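You operate a simulated robot arm through the tools that you are given. There is no shell and no other tool. Be economical: measure what you need, move in short steps, check, and stop when the job is done.

Carry out the task below with a simulated robot arm. There is one attempt and no reset: what you move stays moved.

TASK
Set the caliper on the 25 mm block and put the block back.
Fine: close the jaw on the block, press the caliper button, leave the jaw open.
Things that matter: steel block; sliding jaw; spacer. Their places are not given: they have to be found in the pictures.

It is judged by the outcome, as a careful person would: the job done as asked, and still so three seconds after it is handed in. It fails if anything else is knocked over, pushed out of place, dropped, spilled or broken.

THE ROBOT
A 7-joint arm with a two-finger parallel gripper, fixed in place. Base frame: the origin is at the foot of the arm, x ahead of it, y to its left, z up; the work surface is at about z = 860. Lengths are in mm, angles in degrees, forces in N, time in s.
With the tool pointing down near the work surface it reaches from about 240 to 680 mm from the base axis. Its first joint turns from -66.0 to 66.0 degrees. Payload 2.4 kg.
Tool frame: the origin (TCP) lies between the finger pads and is the grasp point; the fingertips stand 30 mm ahead of it; z points along the fingers, y is the line along which they close. The gripper opens to 94 mm. The fingers are 28 mm wide and 10 mm thick; the gripper's body (50 by 96 mm) begins 55 mm behind the TCP.
Orientation is told as [roll, pitch, yaw] about the base's x, y, z axes, in that order, counted from this pose: with the fingers straight down and closing along the base's y, the tool's x points along the base's -x, its y along +y and its z along -z.

THE INTERFACE
- The arm moves only by the tool step_arm. Its argument "moves" is a list of rows, each a list of 7 numbers: the closure, from 0 (fully open) to 1 (shut), then the shift along the base's x, y, z in m, then the turn, a rotation vector about the base's x, y, z in degrees. In form: [[grip, tx, ty, tz, rx, ry, rz], ...]. A call has 1 to 10 rows; each row shifts and turns the commanded pose from where the row before left it. A row lasts 0.2 s, in which the tool goes at most 50 mm and 8.6 degrees; a call with a longer step from one row to the next is refused whole, and so is a gripper value outside its range. A pose out of reach is approached as far as the arm can. The call stops where the force on the tool passes 70 N (or 10 N more than at its start, if that is more) or the arm is blocked; 0.2 s more then pass. The fingers move at their own pace (about 153 mm/s each) and stop on an object; they squeeze with about 22 N. The grip force told is the motor's: it shows also when the fingers shut on nothing. Time passes only in rows, and 0.2 s behind the last, so rows that do not move let the fingers close. It gives the time, the measured TCP pose, the force on the tool (base axes), the opening and the grip force at its end, in the units of the frame above (readings bear some noise).
- Cameras (640 x 400 px; columns grow to the right, rows downward): "scene" is fixed at [44.9, 470, 1462.4]; the picture's right is [-0.70, -0.71, 0.00], its down [-0.34, 0.34, -0.88] and it looks along [0.63, -0.61, -0.48] (base axes); focal length 368 px, centre (320, 200). "wrist" rides on the gripper at [-37, 0, -58] in the tool frame; the picture's right is [0.00, -1.00, 0.00], its down [0.97, 0.00, -0.24] and it looks along [0.24, 0.00, 0.97] (tool axes); focal length 218 px, centre (320, 200).
- get_image(camera): a new picture of that camera. No time passes.
- probe_pixels(camera, pixels): for up to 12 pixels [column, row] of the newest picture of that camera ("zoom" is the newest enlarged one), the place [x, y, z] in the base frame of the surface seen there, good to about 2 mm, but the place of the scene camera against the robot may be out by one fixed shift of up to 12 mm in any direction. No time passes.
- close_up(camera, box): a new picture of the part [left, top, right, bottom] of that camera's present view, enlarged. No time passes.
- close_job(): hands the job in; it is judged then, once.

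Work in short steps. Measure before you move; look again where a grasp or a placing could have gone wrong, and mend it. You have 80 turns and 38 pictures in all, the two below and enlarged ones among them. Open the gripper and draw the arm clear of the work before you hand the job in, unless the task says otherwise; then end with one line.

The tools are called after ">>>" by a JSON object that holds its "op" and its "data". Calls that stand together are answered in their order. step_arm: Moves the arm, as the interface text tells. Its arguments: {"type":"object","properties":{"moves":{"type":"array","items":{"type":"array","items":{"type":"number"}}}},"required":["moves"]} The other tools are called the same way: get_image (camera) takes a picture; probe_pixels (camera, pixels) gives the place of the surface under pixels of a picture; close_up (camera, box) takes an enlarged picture of a part of a camera's view; close_job () hands the job in.

At the start:

```text
clock: 0.0
eef_pos: [442.8, -112.4, 1223.8]
ee_rot: [0.0, 0.0, 0.0]
wrist_force: [0.2, 0.1, -0.1]
finger_gap: 94.4
grasp_force: 0.0
```

scene: 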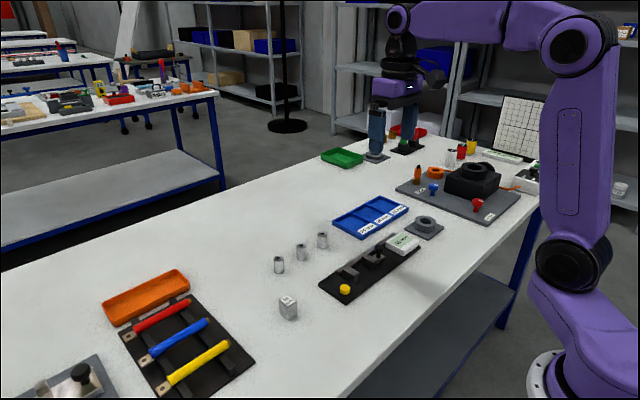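
wrist: 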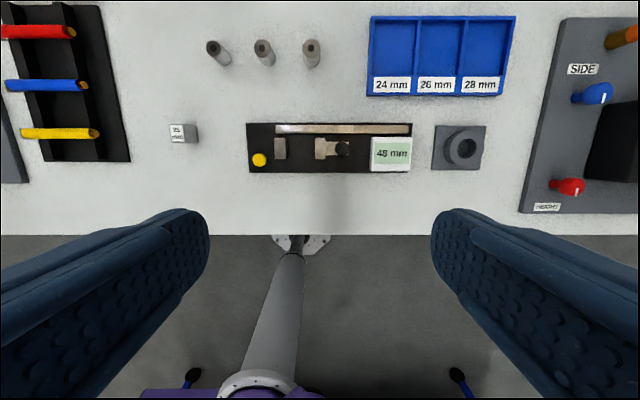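

The wrist view shows the caliper (display 48 mm, px ~330,148), the yellow button (260,160) and the block (183,133). I'll enlarge both views.

>>> {"op": "close_up", "data": {"camera": "wrist", "box": [150, 30, 500, 200]}}

>>> {"op": "close_up", "data": {"camera": "scene", "box": [250, 190, 450, 325]}}

>>> {"op": "probe_pixels", "data": {"camera": "wrist", "pixels": [[183, 133], [260, 160], [280, 148], [342, 149], [322, 149], [390, 155], [300, 150], [460, 148], [212, 46], [263, 46], [311, 46], [340, 128]]}}

```text
1.83 times, centred on (325, 115) of wrist
```

zoom: 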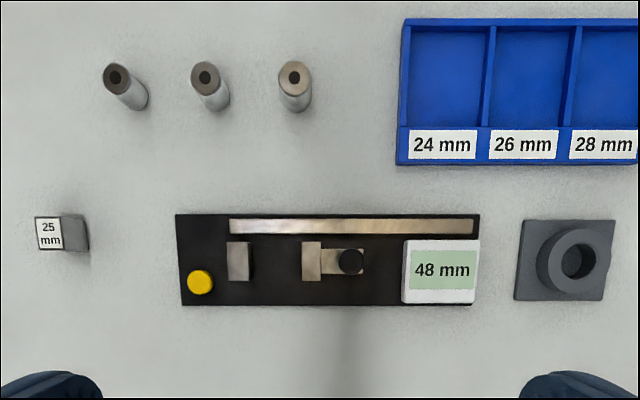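

```text
2.96 times, centred on (350, 258) of scene
```

zoom: 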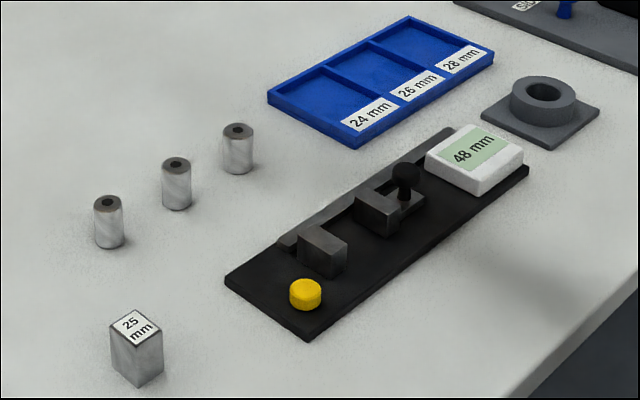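

```text
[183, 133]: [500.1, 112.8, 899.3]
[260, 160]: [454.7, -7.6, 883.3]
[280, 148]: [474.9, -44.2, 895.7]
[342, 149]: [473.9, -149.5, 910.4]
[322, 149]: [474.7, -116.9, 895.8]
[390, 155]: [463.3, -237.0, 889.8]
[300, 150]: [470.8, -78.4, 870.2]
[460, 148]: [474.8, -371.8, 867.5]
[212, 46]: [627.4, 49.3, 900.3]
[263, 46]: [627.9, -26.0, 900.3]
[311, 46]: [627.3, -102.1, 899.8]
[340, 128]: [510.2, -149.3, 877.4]
```

The block is at about (500,113) with its top at z 899. The jaws are at y ≈ -44 and -117. I move closer so I can measure accurately.

>>> {"op": "step_arm", "data": {"moves": [[0, 0.008, 0.026, -0.028, 0, 0, 0], [0, 0.008, 0.026, -0.028, 0, 0, 0], [0, 0.008, 0.026, -0.028, 0, 0, 0], [0, 0.008, 0.026, -0.028, 0, 0, 0], [0, 0.008, 0.026, -0.028, 0, 0, 0], [0, 0, 0, 0, 0, 0, 0]]}}

>>> {"op": "close_up", "data": {"camera": "wrist", "box": [120, 60, 520, 310]}}

```text
clock: 1.4
eef_pos: [480.7, 17.1, 1080.9]
ee_rot: [0.0, 0.0, -0.1]
wrist_force: [-1.2, 0.4, -0.2]
finger_gap: 94.0
grasp_force: 0.0
```

```text
1.60 times, centred on (320, 185) of wrist
```

zoom: 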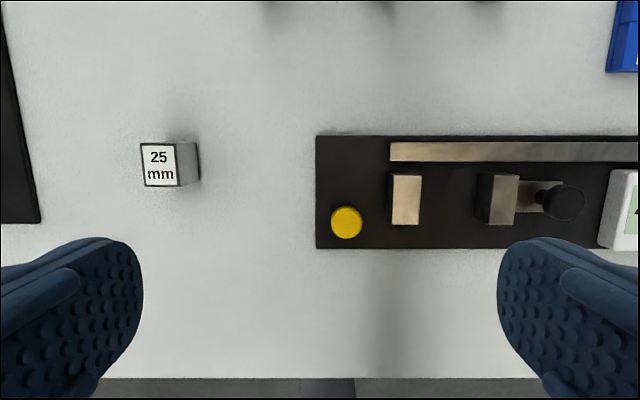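

>>> {"op": "probe_pixels", "data": {"camera": "zoom", "pixels": [[143, 164], [174, 164], [158, 145], [158, 184], [395, 199], [418, 199], [407, 178], [407, 221], [494, 199], [503, 199], [561, 203], [346, 222]]}}

>>> {"op": "probe_pixels", "data": {"camera": "zoom", "pixels": [[517, 199], [505, 176], [503, 222], [530, 185], [450, 200], [450, 150], [450, 240], [355, 240], [540, 205], [582, 200], [561, 187], [480, 199]]}}

```text
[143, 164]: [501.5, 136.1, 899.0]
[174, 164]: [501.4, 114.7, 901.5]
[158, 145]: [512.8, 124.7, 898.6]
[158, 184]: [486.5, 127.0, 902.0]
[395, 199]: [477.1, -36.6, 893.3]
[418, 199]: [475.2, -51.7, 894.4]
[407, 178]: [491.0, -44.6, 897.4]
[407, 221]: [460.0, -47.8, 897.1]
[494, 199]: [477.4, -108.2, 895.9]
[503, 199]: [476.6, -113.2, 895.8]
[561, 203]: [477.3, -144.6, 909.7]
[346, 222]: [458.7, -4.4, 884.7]
```

```text
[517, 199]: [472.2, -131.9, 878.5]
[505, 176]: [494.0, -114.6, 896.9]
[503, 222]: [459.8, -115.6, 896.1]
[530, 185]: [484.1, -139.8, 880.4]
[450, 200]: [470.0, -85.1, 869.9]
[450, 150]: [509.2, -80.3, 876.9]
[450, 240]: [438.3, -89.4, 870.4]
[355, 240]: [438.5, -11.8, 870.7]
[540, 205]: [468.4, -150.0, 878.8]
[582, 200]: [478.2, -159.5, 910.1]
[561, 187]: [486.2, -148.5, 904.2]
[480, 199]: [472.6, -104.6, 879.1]
```

The block is about 25 (y) × 30 (x) × 40 mm, centred near (499.5,125). The jaw inner faces are at y ≈ -54 and -103, and the plate is at z 870. I'll grip across x (yaw -90) and move above the block.

>>> {"op": "step_arm", "data": {"moves": [[0, 0.002, 0.011, -0.005, 0, 0, -8.5], [0, 0.002, 0.011, -0.005, 0, 0, -8.5], [0, 0.002, 0.011, -0.005, 0, 0, -8.5], [0, 0.002, 0.011, -0.005, 0, 0, -8.5], [0, 0.002, 0.011, -0.005, 0, 0, -8.5], [0, 0.002, 0.011, -0.005, 0, 0, -8.5], [0, 0.002, 0.011, -0.005, 0, 0, -8.5], [0, 0.002, 0.011, -0.005, 0, 0, -8.5], [0, 0.002, 0.011, -0.005, 0, 0, -8.5], [0, 0.001, 0.009, -0.005, 0, 0, -8.5]]}}

>>> {"op": "step_arm", "data": {"moves": [[0, 0, 0, -0.02, 0, 0, -4.9], [0, 0, 0, -0.02, 0, 0, 0], [0, 0, 0, 0, 0, 0, 0]]}}

>>> {"op": "get_image", "data": {"camera": "wrist"}}

```text
clock: 3.6
eef_pos: [501.8, 124.5, 1033.7]
ee_rot: [0.0, 0.0, -85.1]
wrist_force: [-0.2, -0.2, 0.2]
finger_gap: 94.1
grasp_force: 0.1
```

```text
clock: 4.4
eef_pos: [500.9, 125.4, 992.2]
ee_rot: [0.0, 0.0, -89.9]
wrist_force: [0.3, 0.0, -0.2]
finger_gap: 93.9
grasp_force: 0.0
```

```text
32 pictures are left
```

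wrist: 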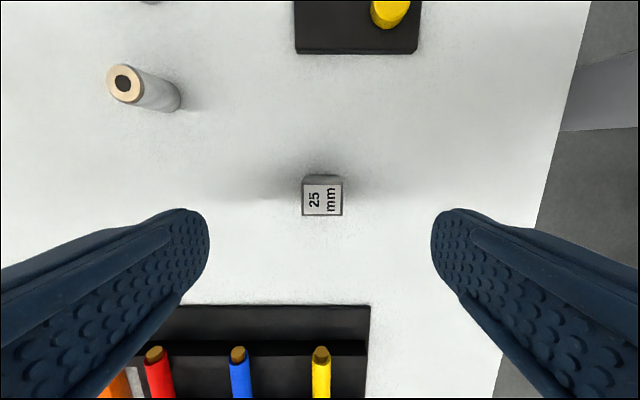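

>>> {"op": "probe_pixels", "data": {"camera": "wrist", "pixels": [[304, 200], [341, 200], [322, 186], [322, 214], [322, 200], [270, 308], [322, 350], [357, 40], [388, 12], [322, 180]]}}

```text
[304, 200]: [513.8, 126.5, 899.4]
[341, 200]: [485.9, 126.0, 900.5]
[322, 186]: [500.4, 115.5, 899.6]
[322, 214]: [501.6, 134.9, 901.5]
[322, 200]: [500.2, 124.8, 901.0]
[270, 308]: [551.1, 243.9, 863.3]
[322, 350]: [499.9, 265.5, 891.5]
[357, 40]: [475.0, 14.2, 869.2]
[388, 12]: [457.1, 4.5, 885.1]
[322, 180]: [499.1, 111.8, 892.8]
```

The block is centred at (500,125), under the TCP. I descend 81 mm and grip.

>>> {"op": "step_arm", "data": {"moves": [[0, -0.001, 0, -0.03, 0, 0, 0], [0, 0, 0, -0.03, 0, 0, 0], [0, 0, 0, -0.021, 0, 0, 0], [0, 0, 0, 0, 0, 0, 0]]}}

>>> {"op": "step_arm", "data": {"moves": [[0.5, 0, 0, 0, 0, 0, 0], [0.8, 0, 0, 0, 0, 0, 0], [1, 0, 0, 0, 0, 0, 0], [1, 0, 0, 0, 0, 0, 0]]}}

>>> {"op": "get_image", "data": {"camera": "wrist"}}

```text
clock: 5.4
eef_pos: [501.1, 125.3, 913.4]
ee_rot: [-0.1, 0.0, -89.9]
wrist_force: [-0.4, 0.0, -1.1]
finger_gap: 94.3
grasp_force: 0.1
```

```text
clock: 6.4
eef_pos: [501.1, 123.2, 913.4]
ee_rot: [0.0, 0.0, -89.8]
wrist_force: [-0.7, 0.6, -0.9]
finger_gap: 29.9
grasp_force: 22.0
```

```text
31 pictures are left
```

wrist: 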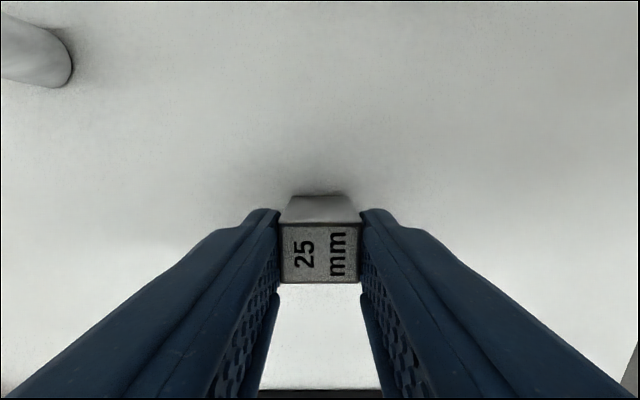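

Gripped at 29.9 mm. I lift and carry the block over the jaw gap.

>>> {"op": "step_arm", "data": {"moves": [[1, 0, 0, 0.03, 0, 0, 0], [1, 0, 0, 0.04, 0, 0, 0], [1, -0.006, -0.04, 0, 0, 0, 0], [1, -0.006, -0.04, 0, 0, 0, 0], [1, -0.006, -0.04, 0, 0, 0, 0], [1, -0.006, -0.04, 0, 0, 0, 0], [1, 0, -0.036, 0, 0, 0, 0], [1, 0, 0, 0, 0, 0, 0], [1, 0, 0, 0, 0, 0, 0]]}}

>>> {"op": "get_image", "data": {"camera": "wrist"}}

>>> {"op": "close_up", "data": {"camera": "scene", "box": [280, 180, 460, 310]}}

```text
clock: 8.4
eef_pos: [473.7, -70.8, 980.1]
ee_rot: [-0.1, 0.0, -89.9]
wrist_force: [0.2, -0.6, -1.8]
finger_gap: 29.6
grasp_force: 22.1
```

```text
30 pictures are left
```

wrist: 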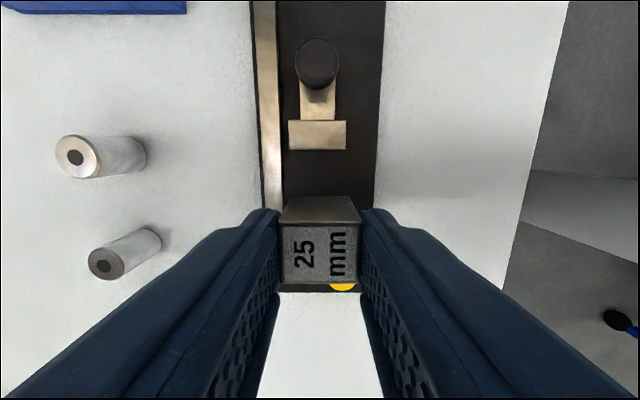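

```text
3.08 times, centred on (370, 245) of scene
```

zoom: 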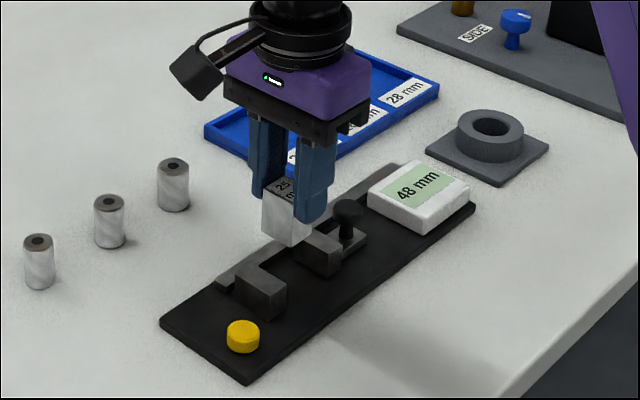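

>>> {"op": "probe_pixels", "data": {"camera": "wrist", "pixels": [[320, 228], [320, 278], [284, 252], [357, 252], [320, 222], [320, 203], [317, 146], [317, 124], [292, 135], [343, 135], [272, 150], [317, 60]]}}

```text
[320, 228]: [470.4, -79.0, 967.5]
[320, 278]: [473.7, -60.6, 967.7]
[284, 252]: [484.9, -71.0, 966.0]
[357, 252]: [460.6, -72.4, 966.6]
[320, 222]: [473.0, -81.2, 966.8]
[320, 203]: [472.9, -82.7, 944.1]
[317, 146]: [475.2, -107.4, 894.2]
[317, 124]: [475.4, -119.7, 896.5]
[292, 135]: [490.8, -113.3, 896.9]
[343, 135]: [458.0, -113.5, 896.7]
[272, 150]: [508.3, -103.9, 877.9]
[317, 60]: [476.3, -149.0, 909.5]
```

The block spans y -82.5 to -58 and its bottom is at about z 927. I shift it -3 mm in y and +2 mm in x, then lower it to just above the plate (870).

>>> {"op": "step_arm", "data": {"moves": [[1, 0.002, -0.003, 0, 0, 0, 0], [1, 0, 0, -0.02, 0, 0, 0], [1, 0, 0, -0.02, 0, 0, 0], [1, 0, 0, -0.012, 0, 0, 0], [1, 0, 0, 0, 0, 0, 0]]}}

>>> {"op": "step_arm", "data": {"moves": [[1, 0, 0, -0.002, 0, 0, 0], [1, 0, 0, -0.001, 0, 0, 0], [1, 0, 0, 0, 0, 0, 0]]}}

>>> {"op": "close_up", "data": {"camera": "scene", "box": [300, 210, 440, 310]}}

```text
clock: 9.6
eef_pos: [478.1, -76.0, 930.0]
ee_rot: [-0.1, 0.0, -89.8]
wrist_force: [0.1, 1.1, -1.7]
finger_gap: 29.7
grasp_force: 21.5
```

```text
clock: 10.4
eef_pos: [478.5, -74.7, 926.1]
ee_rot: [0.1, 0.0, -89.8]
wrist_force: [0.1, -0.1, -2.8]
finger_gap: 29.7
grasp_force: 22.3
```

```text
4.00 times, centred on (370, 260) of scene
```

zoom: 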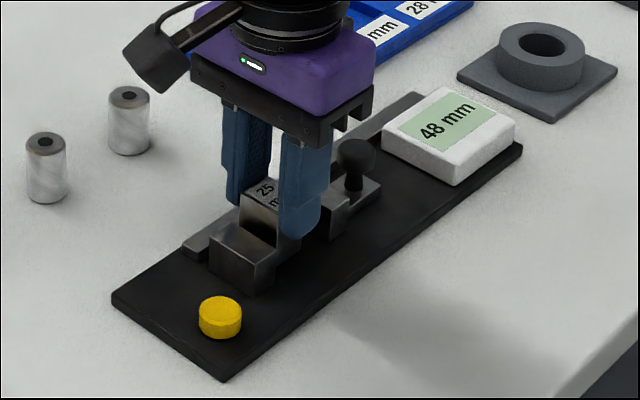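

Contact isn't clear yet (-2.8 N), so I lower in 1 mm steps.

>>> {"op": "step_arm", "data": {"moves": [[1, 0, 0, -0.001, 0, 0, 0], [1, 0, 0, -0.001, 0, 0, 0], [1, 0, 0, 0, 0, 0, 0]]}}

```text
clock: 11.2
eef_pos: [477.6, -74.7, 923.9]
ee_rot: [0.0, 0.0, -89.9]
wrist_force: [0.3, -0.7, -2.2]
finger_gap: 29.5
grasp_force: 22.0
```

>>> {"op": "step_arm", "data": {"moves": [[1, 0, 0, -0.001, 0, 0, 0], [1, 0, 0, 0, 0, 0, 0]]}}

```text
clock: 11.8
eef_pos: [477.6, -76.0, 923.3]
ee_rot: [0.0, 0.0, -89.9]
wrist_force: [-0.2, 0.8, -1.9]
finger_gap: 29.4
grasp_force: 21.9
```

>>> {"op": "step_arm", "data": {"moves": [[1, 0, 0, -0.001, 0, 0, 0], [1, 0, 0, 0, 0, 0, 0]]}}

>>> {"op": "step_arm", "data": {"moves": [[1, 0, 0, -0.001, 0, 0, 0], [1, 0, 0, 0, 0, 0, 0]]}}

```text
clock: 12.4
eef_pos: [477.5, -75.5, 923.3]
ee_rot: [0.0, 0.0, -89.9]
wrist_force: [-4.0, -1.8, 12.4]
finger_gap: 29.6
grasp_force: 22.4
```

```text
clock: 13.0
eef_pos: [477.6, -74.5, 921.4]
ee_rot: [0.1, -0.1, -90.0]
wrist_force: [-5.8, -3.0, 21.2]
finger_gap: 29.5
grasp_force: 21.4
```

The block is seated. I ease off 1 mm, open the gripper, rise and look.

>>> {"op": "step_arm", "data": {"moves": [[1, 0, 0, 0.001, 0, 0, 0], [0.4, 0, 0, 0, 0, 0, 0], [0.4, 0, 0, 0, 0, 0, 0], [0.4, 0, 0, 0.03, 0, 0, 0], [0.4, 0, 0, 0.03, 0, 0, 0], [0.4, 0, -0.02, 0.03, 0, 0, 0], [0.4, 0, -0.02, 0, 0, 0, 0], [0.4, 0, 0, 0, 0, 0, 0]]}}

>>> {"op": "get_image", "data": {"camera": "wrist"}}

```text
clock: 14.8
eef_pos: [475.1, -116.2, 1011.2]
ee_rot: [0.0, 0.0, -89.9]
wrist_force: [-0.3, 0.3, -0.3]
finger_gap: 56.4
grasp_force: 0.1
```

```text
27 pictures are left
```

wrist: 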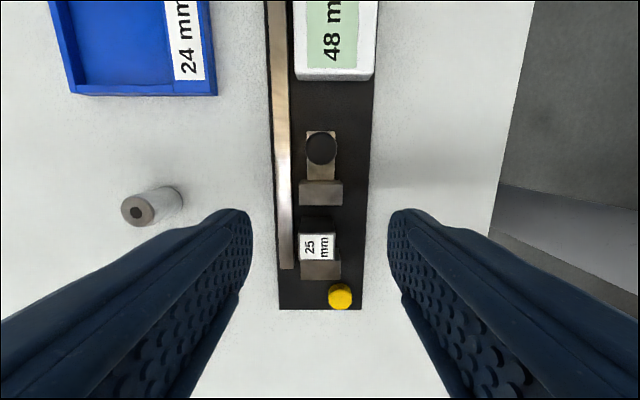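

>>> {"op": "probe_pixels", "data": {"camera": "wrist", "pixels": [[317, 235], [317, 259], [301, 247], [333, 247], [320, 268], [321, 148], [308, 148], [334, 148], [321, 136], [321, 162], [341, 295], [321, 190]]}}

```text
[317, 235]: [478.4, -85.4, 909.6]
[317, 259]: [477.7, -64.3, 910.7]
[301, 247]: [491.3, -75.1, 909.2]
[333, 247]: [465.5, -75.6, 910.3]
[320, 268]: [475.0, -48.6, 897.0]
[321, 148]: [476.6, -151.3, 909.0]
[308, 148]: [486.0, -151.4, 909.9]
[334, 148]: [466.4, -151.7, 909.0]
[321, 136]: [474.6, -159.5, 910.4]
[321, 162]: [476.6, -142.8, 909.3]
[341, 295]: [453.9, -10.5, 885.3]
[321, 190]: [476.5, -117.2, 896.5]
```

The block sits square on the plate at (478,-75). The knob is at (476,-151) with its top at 910. I move down around the knob.

>>> {"op": "step_arm", "data": {"moves": [[0.4, 0, -0.035, 0, 0, 0, 0], [0.4, 0, 0, -0.04, 0, 0, 0], [0.4, 0, 0, -0.03, 0, 0, 0], [0.4, 0, 0, -0.018, 0, 0, 0], [0.4, 0, 0, 0, 0, 0, 0]]}}

>>> {"op": "get_image", "data": {"camera": "wrist"}}

```text
clock: 16.0
eef_pos: [476.8, -148.2, 925.8]
ee_rot: [0.1, -0.1, -90.0]
wrist_force: [0.4, -0.2, 0.9]
finger_gap: 56.3
grasp_force: 0.1
```

```text
26 pictures are left
```

wrist: 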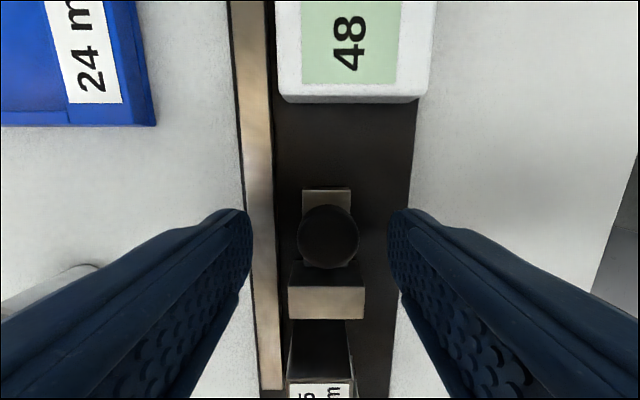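

>>> {"op": "probe_pixels", "data": {"camera": "wrist", "pixels": [[328, 237], [300, 237], [356, 237], [328, 212], [328, 262], [328, 305]]}}

```text
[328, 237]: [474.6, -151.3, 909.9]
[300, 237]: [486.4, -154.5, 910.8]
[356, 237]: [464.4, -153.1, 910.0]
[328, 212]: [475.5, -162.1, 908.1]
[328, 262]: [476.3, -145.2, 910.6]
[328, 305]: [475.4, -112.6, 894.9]
```

>>> {"op": "step_arm", "data": {"moves": [[0.4, -0.0015, -0.002, 0, 0, 0, 0], [0.7, 0, 0, 0, 0, 0, 0], [1, 0, 0, 0, 0, 0, 0], [1, 0, 0, 0, 0, 0, 0]]}}

```text
clock: 17.0
eef_pos: [474.8, -149.6, 925.1]
ee_rot: [-0.1, 0.1, -89.8]
wrist_force: [-10.6, 0.1, 2.9]
finger_gap: 23.0
grasp_force: 44.7
```

The knob is gripped (23 mm). The side force of -10 N suggests a small offset, so I ease -1 mm in x and slide +y.

>>> {"op": "step_arm", "data": {"moves": [[1, -0.001, 0, 0, 0, 0, 0], [1, 0, 0.004, 0, 0, 0, 0], [1, 0, 0.004, 0, 0, 0, 0], [1, 0, 0, 0, 0, 0, 0]]}}

>>> {"op": "get_image", "data": {"camera": "wrist"}}

```text
clock: 18.0
eef_pos: [474.5, -144.3, 924.8]
ee_rot: [0.1, -0.1, -89.9]
wrist_force: [-7.4, -0.8, 17.3]
finger_gap: 22.9
grasp_force: 44.9
```

```text
25 pictures are left
```

wrist: 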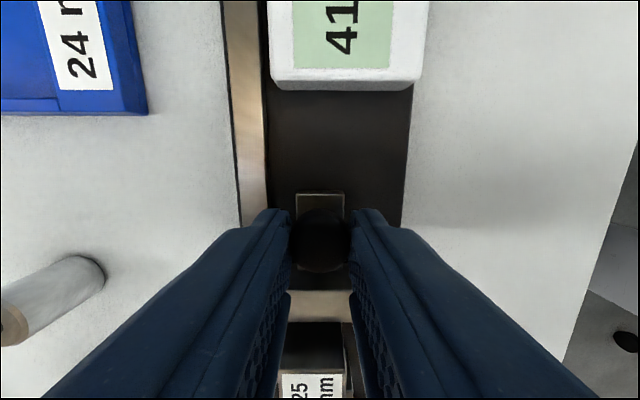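

The display reads 41, so the jaw follows. I continue in small steps while watching the force.

>>> {"op": "step_arm", "data": {"moves": [[1, 0, 0.003, 0.0005, 0, 0, 0], [1, 0, 0.003, 0, 0, 0, 0], [1, 0, 0.003, 0, 0, 0, 0], [1, 0, 0.002, 0, 0, 0, 0], [1, 0, 0, 0, 0, 0, 0]]}}

>>> {"op": "get_image", "data": {"camera": "wrist"}}

```text
clock: 19.2
eef_pos: [475.8, -132.8, 926.4]
ee_rot: [-0.1, 0.0, -90.0]
wrist_force: [-5.2, -1.1, 0.6]
finger_gap: 22.7
grasp_force: 44.8
```

```text
24 pictures are left
```

wrist: 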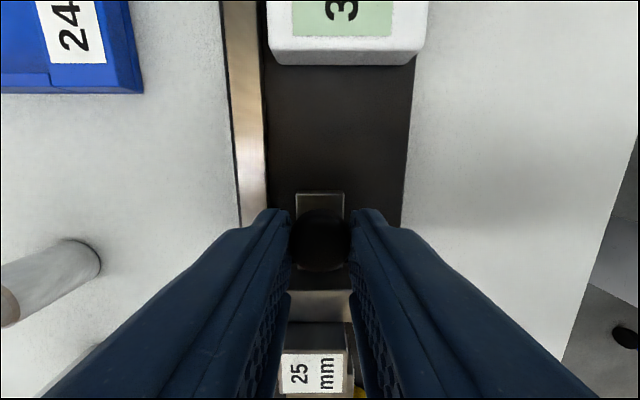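

>>> {"op": "step_arm", "data": {"moves": [[1, 0, 0.002, 0, 0, 0, 0], [1, 0, 0.001, 0, 0, 0, 0], [1, 0, 0.001, 0, 0, 0, 0], [1, 0, 0, 0, 0, 0, 0]]}}

>>> {"op": "close_up", "data": {"camera": "scene", "box": [310, 210, 430, 300]}}

```text
clock: 20.2
eef_pos: [474.9, -129.2, 924.0]
ee_rot: [-0.1, 0.2, -89.9]
wrist_force: [-7.8, -1.2, -12.3]
finger_gap: 22.7
grasp_force: 44.8
```

```text
4.44 times, centred on (370, 255) of scene
```

zoom: 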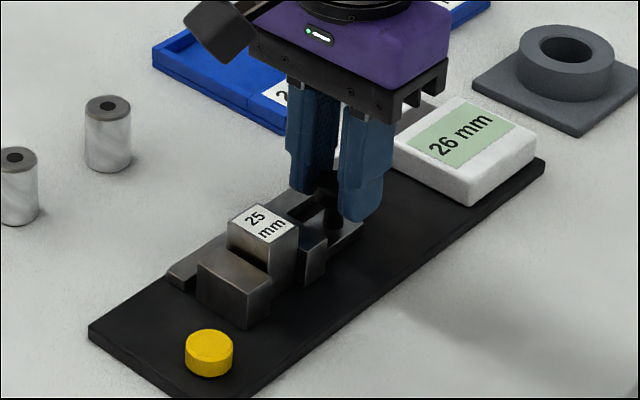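

The display reads 26 and there's no reaction along y yet. I continue 1 mm at a time.

>>> {"op": "step_arm", "data": {"moves": [[1, 0, 0.001, 0, 0, 0, 0], [1, 0, 0, 0, 0, 0, 0]]}}

>>> {"op": "step_arm", "data": {"moves": [[1, 0, 0.001, 0, 0, 0, 0], [1, 0, 0, 0, 0, 0, 0]]}}

>>> {"op": "close_up", "data": {"camera": "scene", "box": [310, 210, 430, 300]}}

```text
clock: 20.8
eef_pos: [475.5, -127.4, 924.9]
ee_rot: [-0.2, 0.1, -90.0]
wrist_force: [-14.7, -1.7, -10.3]
finger_gap: 23.1
grasp_force: 45.5
```

```text
clock: 21.4
eef_pos: [475.2, -125.8, 925.9]
ee_rot: [-0.2, 0.1, -89.8]
wrist_force: [-13.8, -0.7, -10.3]
finger_gap: 22.9
grasp_force: 45.2
```

```text
4.44 times, centred on (370, 255) of scene
```

zoom: 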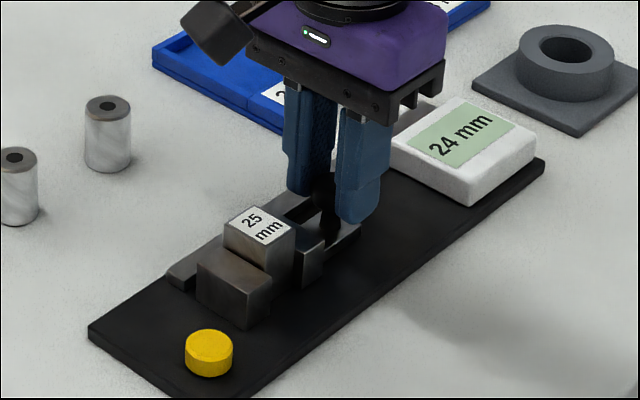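

The display reads 24 and the block is still sliding, so the caliper has an offset that the button should correct. I keep closing until the force rises.

>>> {"op": "step_arm", "data": {"moves": [[1, 0.001, 0.001, 0, 0, 0, 0], [1, 0, 0, 0, 0, 0, 0]]}}

>>> {"op": "step_arm", "data": {"moves": [[1, 0, 0.001, 0, 0, 0, 0], [1, 0, 0, 0, 0, 0, 0]]}}

>>> {"op": "step_arm", "data": {"moves": [[1, 0, 0.001, 0, 0, 0, 0], [1, 0, 0, 0, 0, 0, 0]]}}

>>> {"op": "close_up", "data": {"camera": "scene", "box": [310, 210, 430, 300]}}

```text
clock: 22.0
eef_pos: [475.3, -124.8, 926.1]
ee_rot: [-0.3, 0.1, -89.9]
wrist_force: [-19.1, -1.5, -5.6]
finger_gap: 22.8
grasp_force: 45.2
```

```text
clock: 22.6
eef_pos: [474.2, -125.0, 925.8]
ee_rot: [-0.2, 0.0, -90.0]
wrist_force: [-16.9, -6.7, -13.1]
finger_gap: 23.2
grasp_force: 44.9
```

```text
clock: 23.2
eef_pos: [475.1, -125.4, 925.2]
ee_rot: [-0.3, 0.1, -90.0]
wrist_force: [-22.7, -16.3, -5.8]
finger_gap: 22.9
grasp_force: 44.0
```

```text
4.44 times, centred on (370, 255) of scene
```

zoom: 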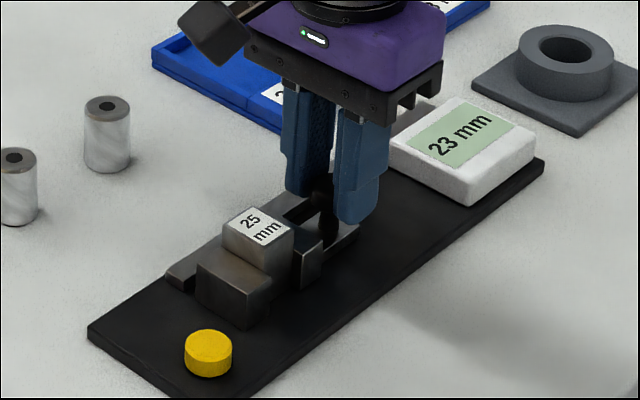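

The jaw is closed on the block: -16 N along y, display at 23. I release the knob, rise, check, and go above the button with the fingers shut.

>>> {"op": "step_arm", "data": {"moves": [[1, -0.002, 0, 0, 0, 0, 0], [0.4, 0, 0, 0, 0, 0, 0], [0.4, 0, 0, 0, 0, 0, 0], [0.4, 0, 0, 0.03, 0, 0, 0], [0.4, 0, 0, 0.03, 0, 0, 0], [0.4, -0.006, 0.035, 0.015, 0, 0, 0], [0.7, -0.006, 0.035, 0, 0, 0, 0], [1, -0.006, 0.035, 0, 0, 0, 0], [1, 0, 0.015, 0, 0, 0, 0], [1, 0, 0, 0, 0, 0, 0]]}}

>>> {"op": "get_image", "data": {"camera": "wrist"}}

>>> {"op": "close_up", "data": {"camera": "scene", "box": [310, 210, 430, 300]}}

```text
clock: 25.4
eef_pos: [455.3, -2.1, 1001.1]
ee_rot: [0.1, 0.0, -89.9]
wrist_force: [-0.7, 0.1, 0.0]
finger_gap: 0.0
grasp_force: 22.3
```

```text
20 pictures are left
```

wrist: 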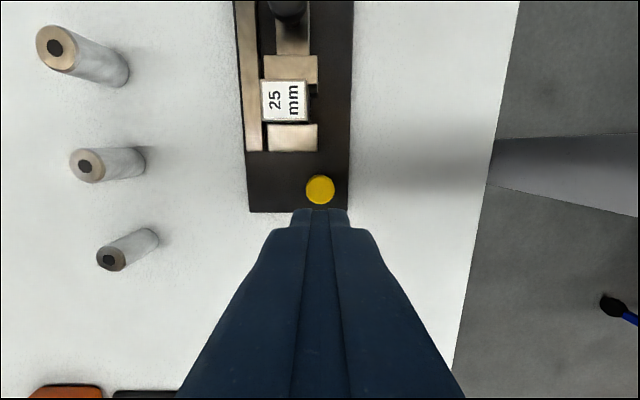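

```text
4.44 times, centred on (370, 255) of scene
```

zoom: 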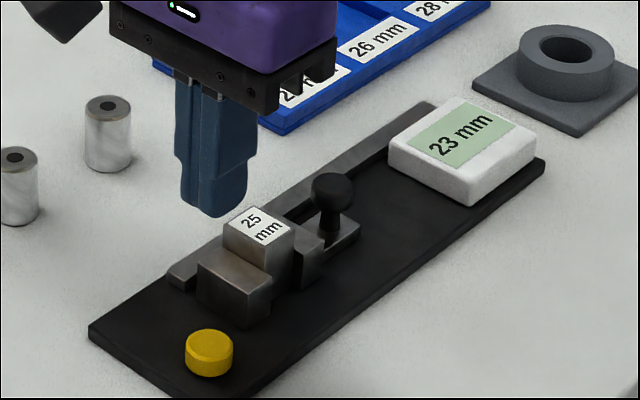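

>>> {"op": "probe_pixels", "data": {"camera": "wrist", "pixels": [[320, 189], [308, 189], [333, 189], [320, 178], [320, 200], [284, 84], [284, 119], [265, 102], [307, 102], [292, 128], [290, 78]]}}

```text
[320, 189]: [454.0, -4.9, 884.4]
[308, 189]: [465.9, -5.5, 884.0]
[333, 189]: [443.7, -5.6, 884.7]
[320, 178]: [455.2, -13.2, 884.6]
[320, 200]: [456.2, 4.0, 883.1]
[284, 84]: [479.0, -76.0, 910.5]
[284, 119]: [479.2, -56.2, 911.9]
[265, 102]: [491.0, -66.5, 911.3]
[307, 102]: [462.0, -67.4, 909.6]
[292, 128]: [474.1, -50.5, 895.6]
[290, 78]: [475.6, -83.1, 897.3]
```

The button is at (455,-5) with its top at z 884. I descend to just above it and then press in 1 mm steps.

>>> {"op": "step_arm", "data": {"moves": [[1, 0, -0.003, -0.03, 0, 0, 0], [1, 0, 0, -0.03, 0, 0, 0], [1, 0, 0, -0.022, 0, 0, 0], [1, 0, 0, 0, 0, 0, 0]]}}

>>> {"op": "step_arm", "data": {"moves": [[1, 0, 0, -0.002, 0, 0, 0], [1, 0, 0, -0.001, 0, 0, 0], [1, 0, 0, -0.001, 0, 0, 0], [1, 0, 0, 0, 0, 0, 0]]}}

>>> {"op": "step_arm", "data": {"moves": [[1, 0, 0, -0.001, 0, 0, 0], [1, 0, 0, -0.001, 0, 0, 0], [1, 0, 0, 0, 0, 0, 0]]}}

>>> {"op": "close_up", "data": {"camera": "scene", "box": [310, 210, 430, 300]}}

```text
clock: 26.4
eef_pos: [458.5, -7.0, 917.2]
ee_rot: [0.0, 0.0, -89.9]
wrist_force: [0.1, 0.4, 0.6]
finger_gap: 0.0
grasp_force: 21.9
```

```text
clock: 27.4
eef_pos: [457.5, -6.6, 913.3]
ee_rot: [0.1, -0.1, -89.9]
wrist_force: [-0.3, -0.5, -0.3]
finger_gap: 0.1
grasp_force: 21.7
```

```text
clock: 28.2
eef_pos: [456.4, -5.9, 912.5]
ee_rot: [0.0, 0.0, -89.9]
wrist_force: [-0.3, -0.4, 1.1]
finger_gap: 0.2
grasp_force: 22.0
```

```text
4.44 times, centred on (370, 255) of scene
```

zoom: 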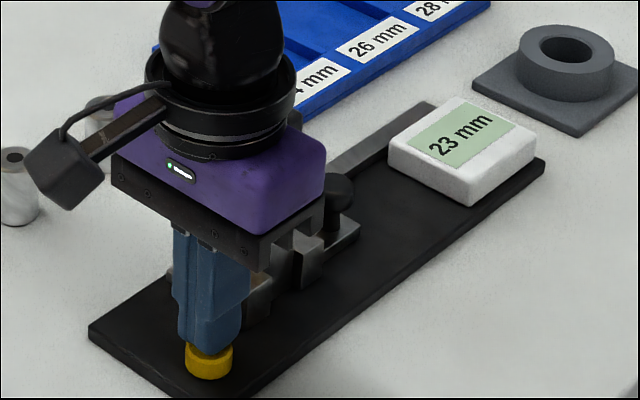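

I'm about at the button surface, so I keep pressing.

>>> {"op": "step_arm", "data": {"moves": [[1, 0, 0, -0.001, 0, 0, 0], [1, 0, 0, -0.001, 0, 0, 0], [1, 0, 0, 0, 0, 0, 0]]}}

>>> {"op": "step_arm", "data": {"moves": [[1, 0, 0, -0.001, 0, 0, 0], [1, 0, 0, 0, 0, 0, 0]]}}

>>> {"op": "close_up", "data": {"camera": "scene", "box": [310, 210, 430, 300]}}

```text
clock: 29.0
eef_pos: [457.8, -5.8, 910.0]
ee_rot: [0.1, 0.0, -89.9]
wrist_force: [-3.0, 0.2, 4.3]
finger_gap: 0.0
grasp_force: 21.9
```

```text
clock: 29.6
eef_pos: [458.5, -5.9, 908.5]
ee_rot: [0.0, 0.0, -89.9]
wrist_force: [-1.8, -2.4, 5.7]
finger_gap: 0.0
grasp_force: 22.3
```

```text
4.44 times, centred on (370, 255) of scene
```

zoom: 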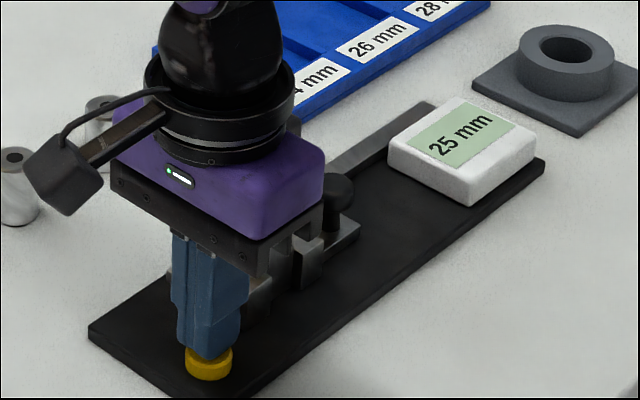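

The display now reads 25 mm. I lift off and return above the knob, now at about (475,-127).

>>> {"op": "step_arm", "data": {"moves": [[1, 0, 0, 0.03, 0, 0, 0], [1, 0, 0, 0.03, 0, 0, 0], [1, 0, 0, 0.03, 0, 0, 0], [0.7, 0.006, -0.04, 0, 0, 0, 0], [0.4, 0.006, -0.04, 0, 0, 0, 0], [0.4, 0.006, -0.04, 0, 0, 0, 0], [0.4, 0, 0, 0, 0, 0, 0]]}}

>>> {"op": "get_image", "data": {"camera": "wrist"}}

```text
clock: 31.2
eef_pos: [475.9, -125.5, 1003.1]
ee_rot: [0.0, 0.0, -89.9]
wrist_force: [0.0, 0.1, -0.6]
finger_gap: 56.5
grasp_force: 0.1
```

```text
16 pictures are left
```

wrist: 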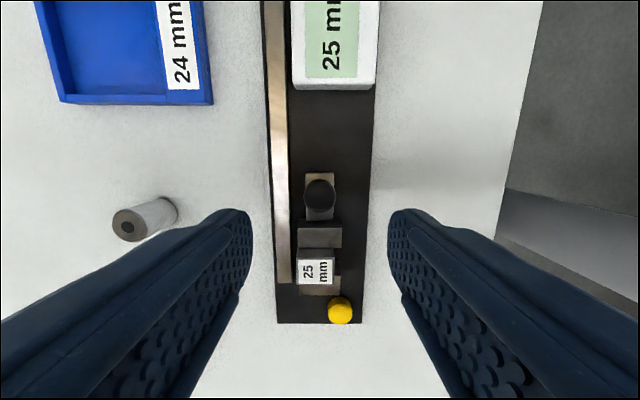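

>>> {"op": "probe_pixels", "data": {"camera": "wrist", "pixels": [[320, 195], [306, 195], [334, 195], [320, 182], [320, 209], [316, 262], [316, 284]]}}

```text
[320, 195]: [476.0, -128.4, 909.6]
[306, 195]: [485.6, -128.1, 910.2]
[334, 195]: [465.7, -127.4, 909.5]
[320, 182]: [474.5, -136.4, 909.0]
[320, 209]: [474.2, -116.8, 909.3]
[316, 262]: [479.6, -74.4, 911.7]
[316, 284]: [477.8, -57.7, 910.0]
```

>>> {"op": "step_arm", "data": {"moves": [[0.4, -0.002, -0.002, -0.03, 0, 0, 0], [0.4, 0, 0, -0.03, 0, 0, 0], [0.4, 0, 0, -0.018, 0, 0, 0], [0.4, 0, 0, 0, 0, 0, 0], [0.7, 0, 0, 0, 0, 0, 0], [1, 0, 0, 0, 0, 0, 0], [1, 0, 0, 0, 0, 0, 0]]}}

```text
clock: 32.8
eef_pos: [475.1, -129.0, 923.5]
ee_rot: [0.4, -0.1, -89.8]
wrist_force: [20.6, -0.8, -13.6]
finger_gap: 22.7
grasp_force: 45.6
```

The knob is gripped. I ease +1 mm in x and slide the jaw back -y by 24 mm.

>>> {"op": "step_arm", "data": {"moves": [[1, 0.001, 0, 0, 0, 0, 0], [1, 0, -0.004, 0, 0, 0, 0], [1, 0, -0.004, 0, 0, 0, 0], [1, 0, -0.004, 0, 0, 0, 0], [1, 0, -0.004, 0, 0, 0, 0], [1, 0, -0.004, 0, 0, 0, 0], [1, 0, -0.004, 0, 0, 0, 0], [1, 0, 0, 0, 0, 0, 0]]}}

>>> {"op": "close_up", "data": {"camera": "scene", "box": [310, 210, 430, 300]}}

```text
clock: 34.6
eef_pos: [475.6, -153.9, 923.5]
ee_rot: [0.3, -0.2, -89.8]
wrist_force: [15.0, 2.6, 24.7]
finger_gap: 22.9
grasp_force: 44.8
```

```text
4.44 times, centred on (370, 255) of scene
```

zoom: 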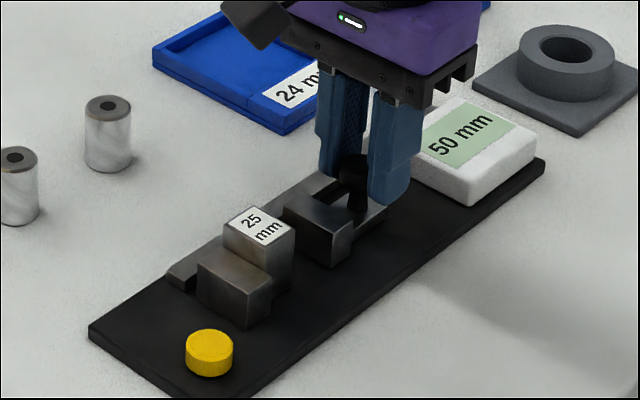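

The jaw is open (50 mm) and the block hasn't moved. I release the knob, rise, and move above the block.

>>> {"op": "step_arm", "data": {"moves": [[0.4, 0, 0, 0, 0, 0, 0], [0.4, 0, 0, 0, 0, 0, 0], [0.4, 0, 0, 0.03, 0, 0, 0], [0.4, 0, 0, 0.03, 0, 0, 0], [0.4, 0, 0.03, 0.015, 0, 0, 0], [0.4, 0.002, 0.03, 0, 0, 0, 0], [0.4, 0, 0.022, 0, 0, 0, 0], [0.4, 0, 0, 0, 0, 0, 0]]}}

>>> {"op": "get_image", "data": {"camera": "wrist"}}

```text
clock: 36.4
eef_pos: [473.6, -67.9, 998.5]
ee_rot: [0.0, 0.0, -89.9]
wrist_force: [-0.1, 0.7, 0.2]
finger_gap: 56.3
grasp_force: 0.1
```

```text
14 pictures are left
```

wrist: 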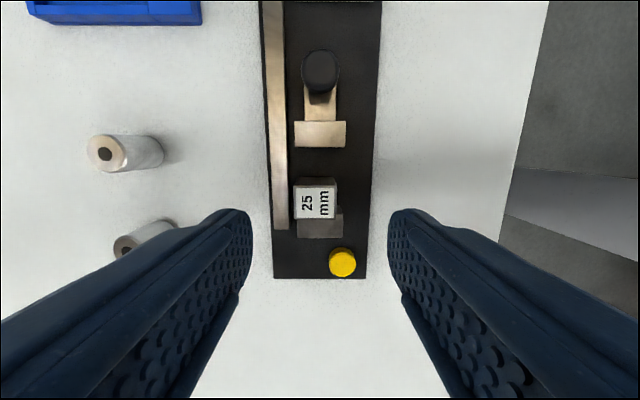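

>>> {"op": "probe_pixels", "data": {"camera": "wrist", "pixels": [[315, 189], [315, 217], [295, 202], [335, 202], [320, 230], [320, 235], [315, 202]]}}

```text
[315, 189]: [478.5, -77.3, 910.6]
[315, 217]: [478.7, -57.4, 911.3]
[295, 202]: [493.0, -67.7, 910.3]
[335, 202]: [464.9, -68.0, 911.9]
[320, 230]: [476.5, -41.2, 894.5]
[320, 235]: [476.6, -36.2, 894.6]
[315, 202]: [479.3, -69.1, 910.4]
```

>>> {"op": "step_arm", "data": {"moves": [[0.4, 0.003, 0, 0, 0, 0, 0], [0.4, 0, 0, 0, 0, 0, 0]]}}

>>> {"op": "step_arm", "data": {"moves": [[0.4, 0, 0, -0.03, 0, 0, 0], [0.4, 0, 0, -0.02, 0, 0, 0], [0.4, 0, 0, 0, 0, 0, 0]]}}

>>> {"op": "get_image", "data": {"camera": "wrist"}}

```text
clock: 37.0
eef_pos: [477.5, -69.4, 998.4]
ee_rot: [0.0, 0.0, -89.9]
wrist_force: [0.5, 0.6, -0.2]
finger_gap: 56.3
grasp_force: 0.0
```

```text
clock: 37.8
eef_pos: [480.8, -69.3, 947.3]
ee_rot: [0.1, 0.0, -89.9]
wrist_force: [-0.2, 0.4, -0.9]
finger_gap: 56.5
grasp_force: 0.0
```

```text
13 pictures are left
```

wrist: 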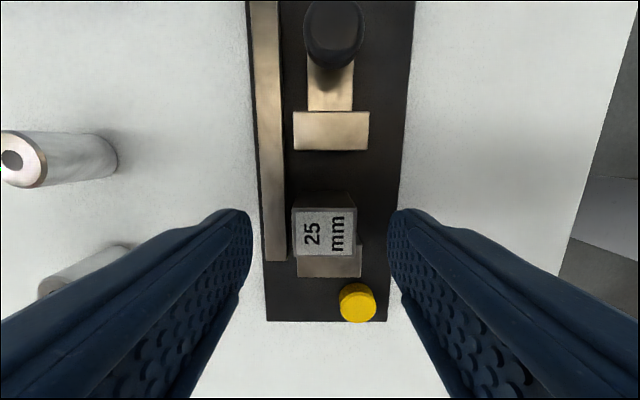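

The block is about 2 mm to the -x side. I correct, shift -2 mm in y to clear the fixed jaw, descend and grip.

>>> {"op": "step_arm", "data": {"moves": [[0.4, -0.002, -0.002, 0, 0, 0, 0], [0.4, 0, 0, -0.014, 0, 0, 0], [0.4, 0, 0, -0.01, 0, 0, 0], [0.4, 0, 0, 0, 0, 0, 0]]}}

>>> {"op": "step_arm", "data": {"moves": [[0.6, 0, 0, 0, 0, 0, 0], [1, 0, 0, 0, 0, 0, 0], [1, 0, 0, 0, 0, 0, 0]]}}

>>> {"op": "step_arm", "data": {"moves": [[1, 0, 0, 0.003, 0, 0, 0], [1, 0, 0, 0.02, 0, 0, 0], [1, 0, 0, 0.03, 0, 0, 0], [1, 0, 0, 0.017, 0, 0, 0], [1, 0, 0, 0, 0, 0, 0]]}}

>>> {"op": "get_image", "data": {"camera": "wrist"}}

```text
clock: 38.8
eef_pos: [478.0, -73.7, 922.9]
ee_rot: [0.0, 0.0, -90.0]
wrist_force: [-0.5, -0.5, -0.3]
finger_gap: 56.6
grasp_force: 0.1
```

```text
clock: 39.6
eef_pos: [477.1, -71.7, 923.2]
ee_rot: [0.1, 0.0, -89.9]
wrist_force: [-0.9, -0.8, 0.3]
finger_gap: 29.5
grasp_force: 22.1
```

```text
clock: 40.8
eef_pos: [476.8, -72.3, 995.1]
ee_rot: [0.0, 0.0, -89.8]
wrist_force: [0.5, -0.2, -1.7]
finger_gap: 29.6
grasp_force: 22.1
```

```text
12 pictures are left
```

wrist: 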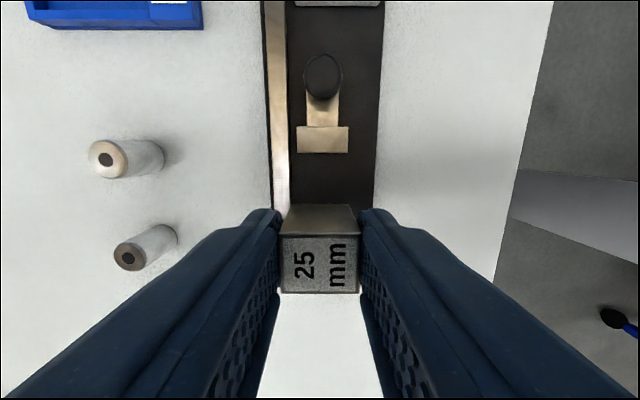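

>>> {"op": "probe_pixels", "data": {"camera": "wrist", "pixels": [[320, 240], [320, 290], [284, 262], [357, 262], [320, 262]]}}

```text
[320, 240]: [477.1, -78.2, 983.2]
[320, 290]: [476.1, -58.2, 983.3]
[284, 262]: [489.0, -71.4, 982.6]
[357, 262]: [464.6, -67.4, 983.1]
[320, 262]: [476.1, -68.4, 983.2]
```

The block is held, centred at (476.8,-68). I carry it +23.5 mm in x and +193 mm in y to its original spot (500,125), and start down.

>>> {"op": "step_arm", "data": {"moves": [[1, 0.0047, 0.0386, 0, 0, 0, 0], [1, 0.0047, 0.0386, 0, 0, 0, 0], [1, 0.0047, 0.0386, 0, 0, 0, 0], [1, 0.0047, 0.0386, 0, 0, 0, 0], [1, 0.0047, 0.0386, 0, 0, 0, 0], [1, 0, 0, 0, 0, 0, 0], [1, 0, 0, -0.03, 0, 0, 0], [1, 0, 0, -0.03, 0, 0, 0], [1, 0, 0, -0.015, 0, 0, 0], [1, 0, 0, 0, 0, 0, 0]]}}

>>> {"op": "get_image", "data": {"camera": "wrist"}}

```text
clock: 43.0
eef_pos: [503.0, 120.3, 916.1]
ee_rot: [0.0, 0.0, -89.9]
wrist_force: [0.4, -0.5, -2.6]
finger_gap: 29.7
grasp_force: 21.9
```

```text
11 pictures are left
```

wrist: 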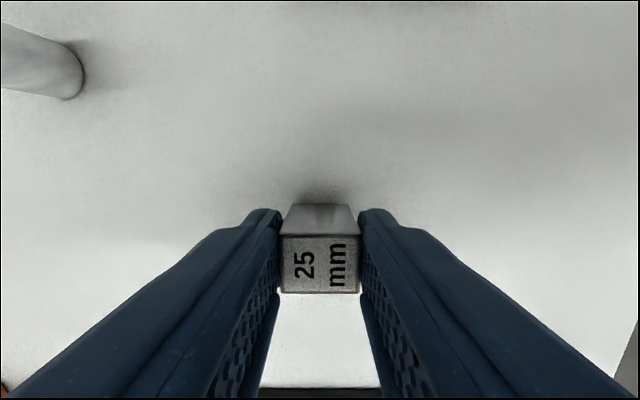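

>>> {"op": "probe_pixels", "data": {"camera": "wrist", "pixels": [[320, 240], [320, 290], [284, 262], [357, 262], [320, 262]]}}

>>> {"op": "step_arm", "data": {"moves": [[1, 0, 0, -0.002, 0, 0, 0], [1, 0, 0, -0.001, 0, 0, 0], [1, 0, 0, 0, 0, 0, 0]]}}

>>> {"op": "step_arm", "data": {"moves": [[1, 0, 0, -0.001, 0, 0, 0], [1, 0, 0, 0, 0, 0, 0]]}}

```text
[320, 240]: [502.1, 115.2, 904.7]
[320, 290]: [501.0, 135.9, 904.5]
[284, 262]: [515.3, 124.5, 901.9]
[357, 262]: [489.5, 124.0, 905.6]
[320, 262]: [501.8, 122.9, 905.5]
```

```text
clock: 43.8
eef_pos: [501.3, 120.4, 914.0]
ee_rot: [0.0, 0.0, -89.9]
wrist_force: [0.0, -0.2, -2.1]
finger_gap: 29.5
grasp_force: 22.0
```

```text
clock: 44.4
eef_pos: [500.8, 121.0, 913.7]
ee_rot: [0.0, 0.0, -89.8]
wrist_force: [0.4, -0.3, -1.4]
finger_gap: 29.6
grasp_force: 22.3
```

The block is over (501,125). I lower until it touches.

>>> {"op": "step_arm", "data": {"moves": [[1, -0.001, 0, -0.001, 0, 0, 0], [1, 0, 0, 0, 0, 0, 0]]}}

>>> {"op": "step_arm", "data": {"moves": [[1, 0, 0, -0.001, 0, 0, 0], [1, 0, 0, 0, 0, 0, 0]]}}

```text
clock: 45.0
eef_pos: [500.6, 119.1, 912.5]
ee_rot: [0.2, 0.0, -89.9]
wrist_force: [4.9, -1.5, 10.1]
finger_gap: 29.6
grasp_force: 21.9
```

```text
clock: 45.6
eef_pos: [501.7, 120.3, 911.9]
ee_rot: [0.2, 0.0, -89.9]
wrist_force: [3.8, -2.3, 21.9]
finger_gap: 29.6
grasp_force: 22.4
```

The block is on the table. I ease off, open and rise.

>>> {"op": "step_arm", "data": {"moves": [[1, 0, 0, 0.001, 0, 0, 0], [0.3, 0, 0, 0, 0, 0, 0], [0, 0, 0, 0, 0, 0, 0], [0, 0, 0, 0.03, 0, 0, 0], [0, 0, 0, 0.04, 0, 0, 0], [0, 0, 0, 0.04, 0, 0, 0], [0, 0, 0, 0.04, 0, 0, 0], [0, 0, 0, 0.04, 0, 0, 0], [0, 0, 0, 0, 0, 0, 0]]}}

>>> {"op": "get_image", "data": {"camera": "scene"}}

>>> {"op": "get_image", "data": {"camera": "wrist"}}

>>> {"op": "close_up", "data": {"camera": "scene", "box": [250, 190, 450, 325]}}

```text
clock: 47.6
eef_pos: [501.3, 118.4, 1102.6]
ee_rot: [0.0, 0.0, -89.8]
wrist_force: [-0.7, -0.3, -0.1]
finger_gap: 93.9
grasp_force: 0.0
```

```text
10 pictures are left
```

scene: 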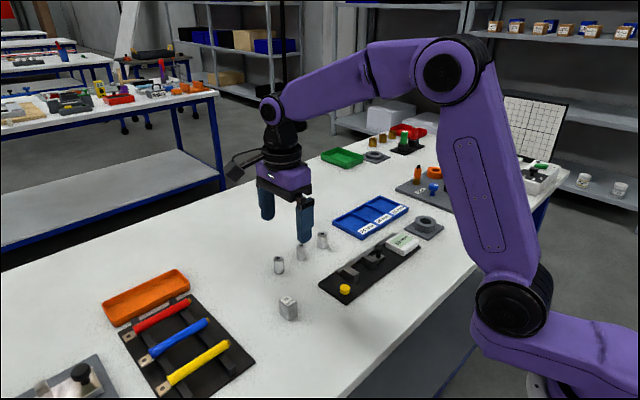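

```text
9 pictures are left
```

wrist: 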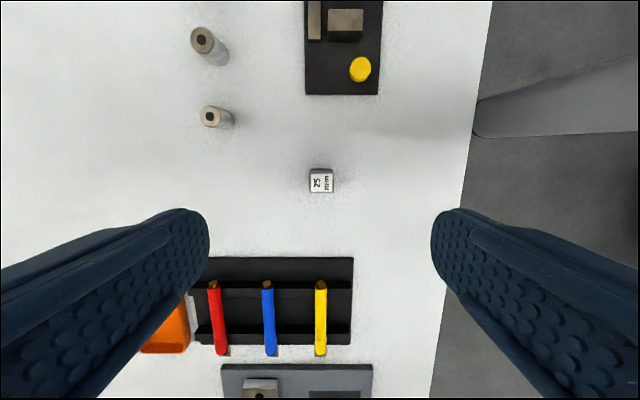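

```text
2.96 times, centred on (350, 258) of scene
```

zoom: 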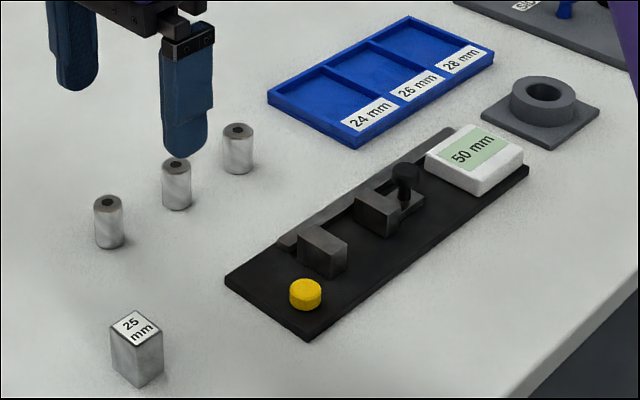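

The block is back at its starting place in the picture (136,348 in the close-up), the jaw is open at 50 mm, and nothing else has moved. The arm is clear, so I hand in.

>>> {"op": "close_job", "data": {}}

```text
The job is handed in.
```

The caliper is set on the 25 mm block: it read 23 mm with the jaw closed on it, and 25 mm after I pressed the button. The block is back in its place and the jaw is left open, reading 50 mm.
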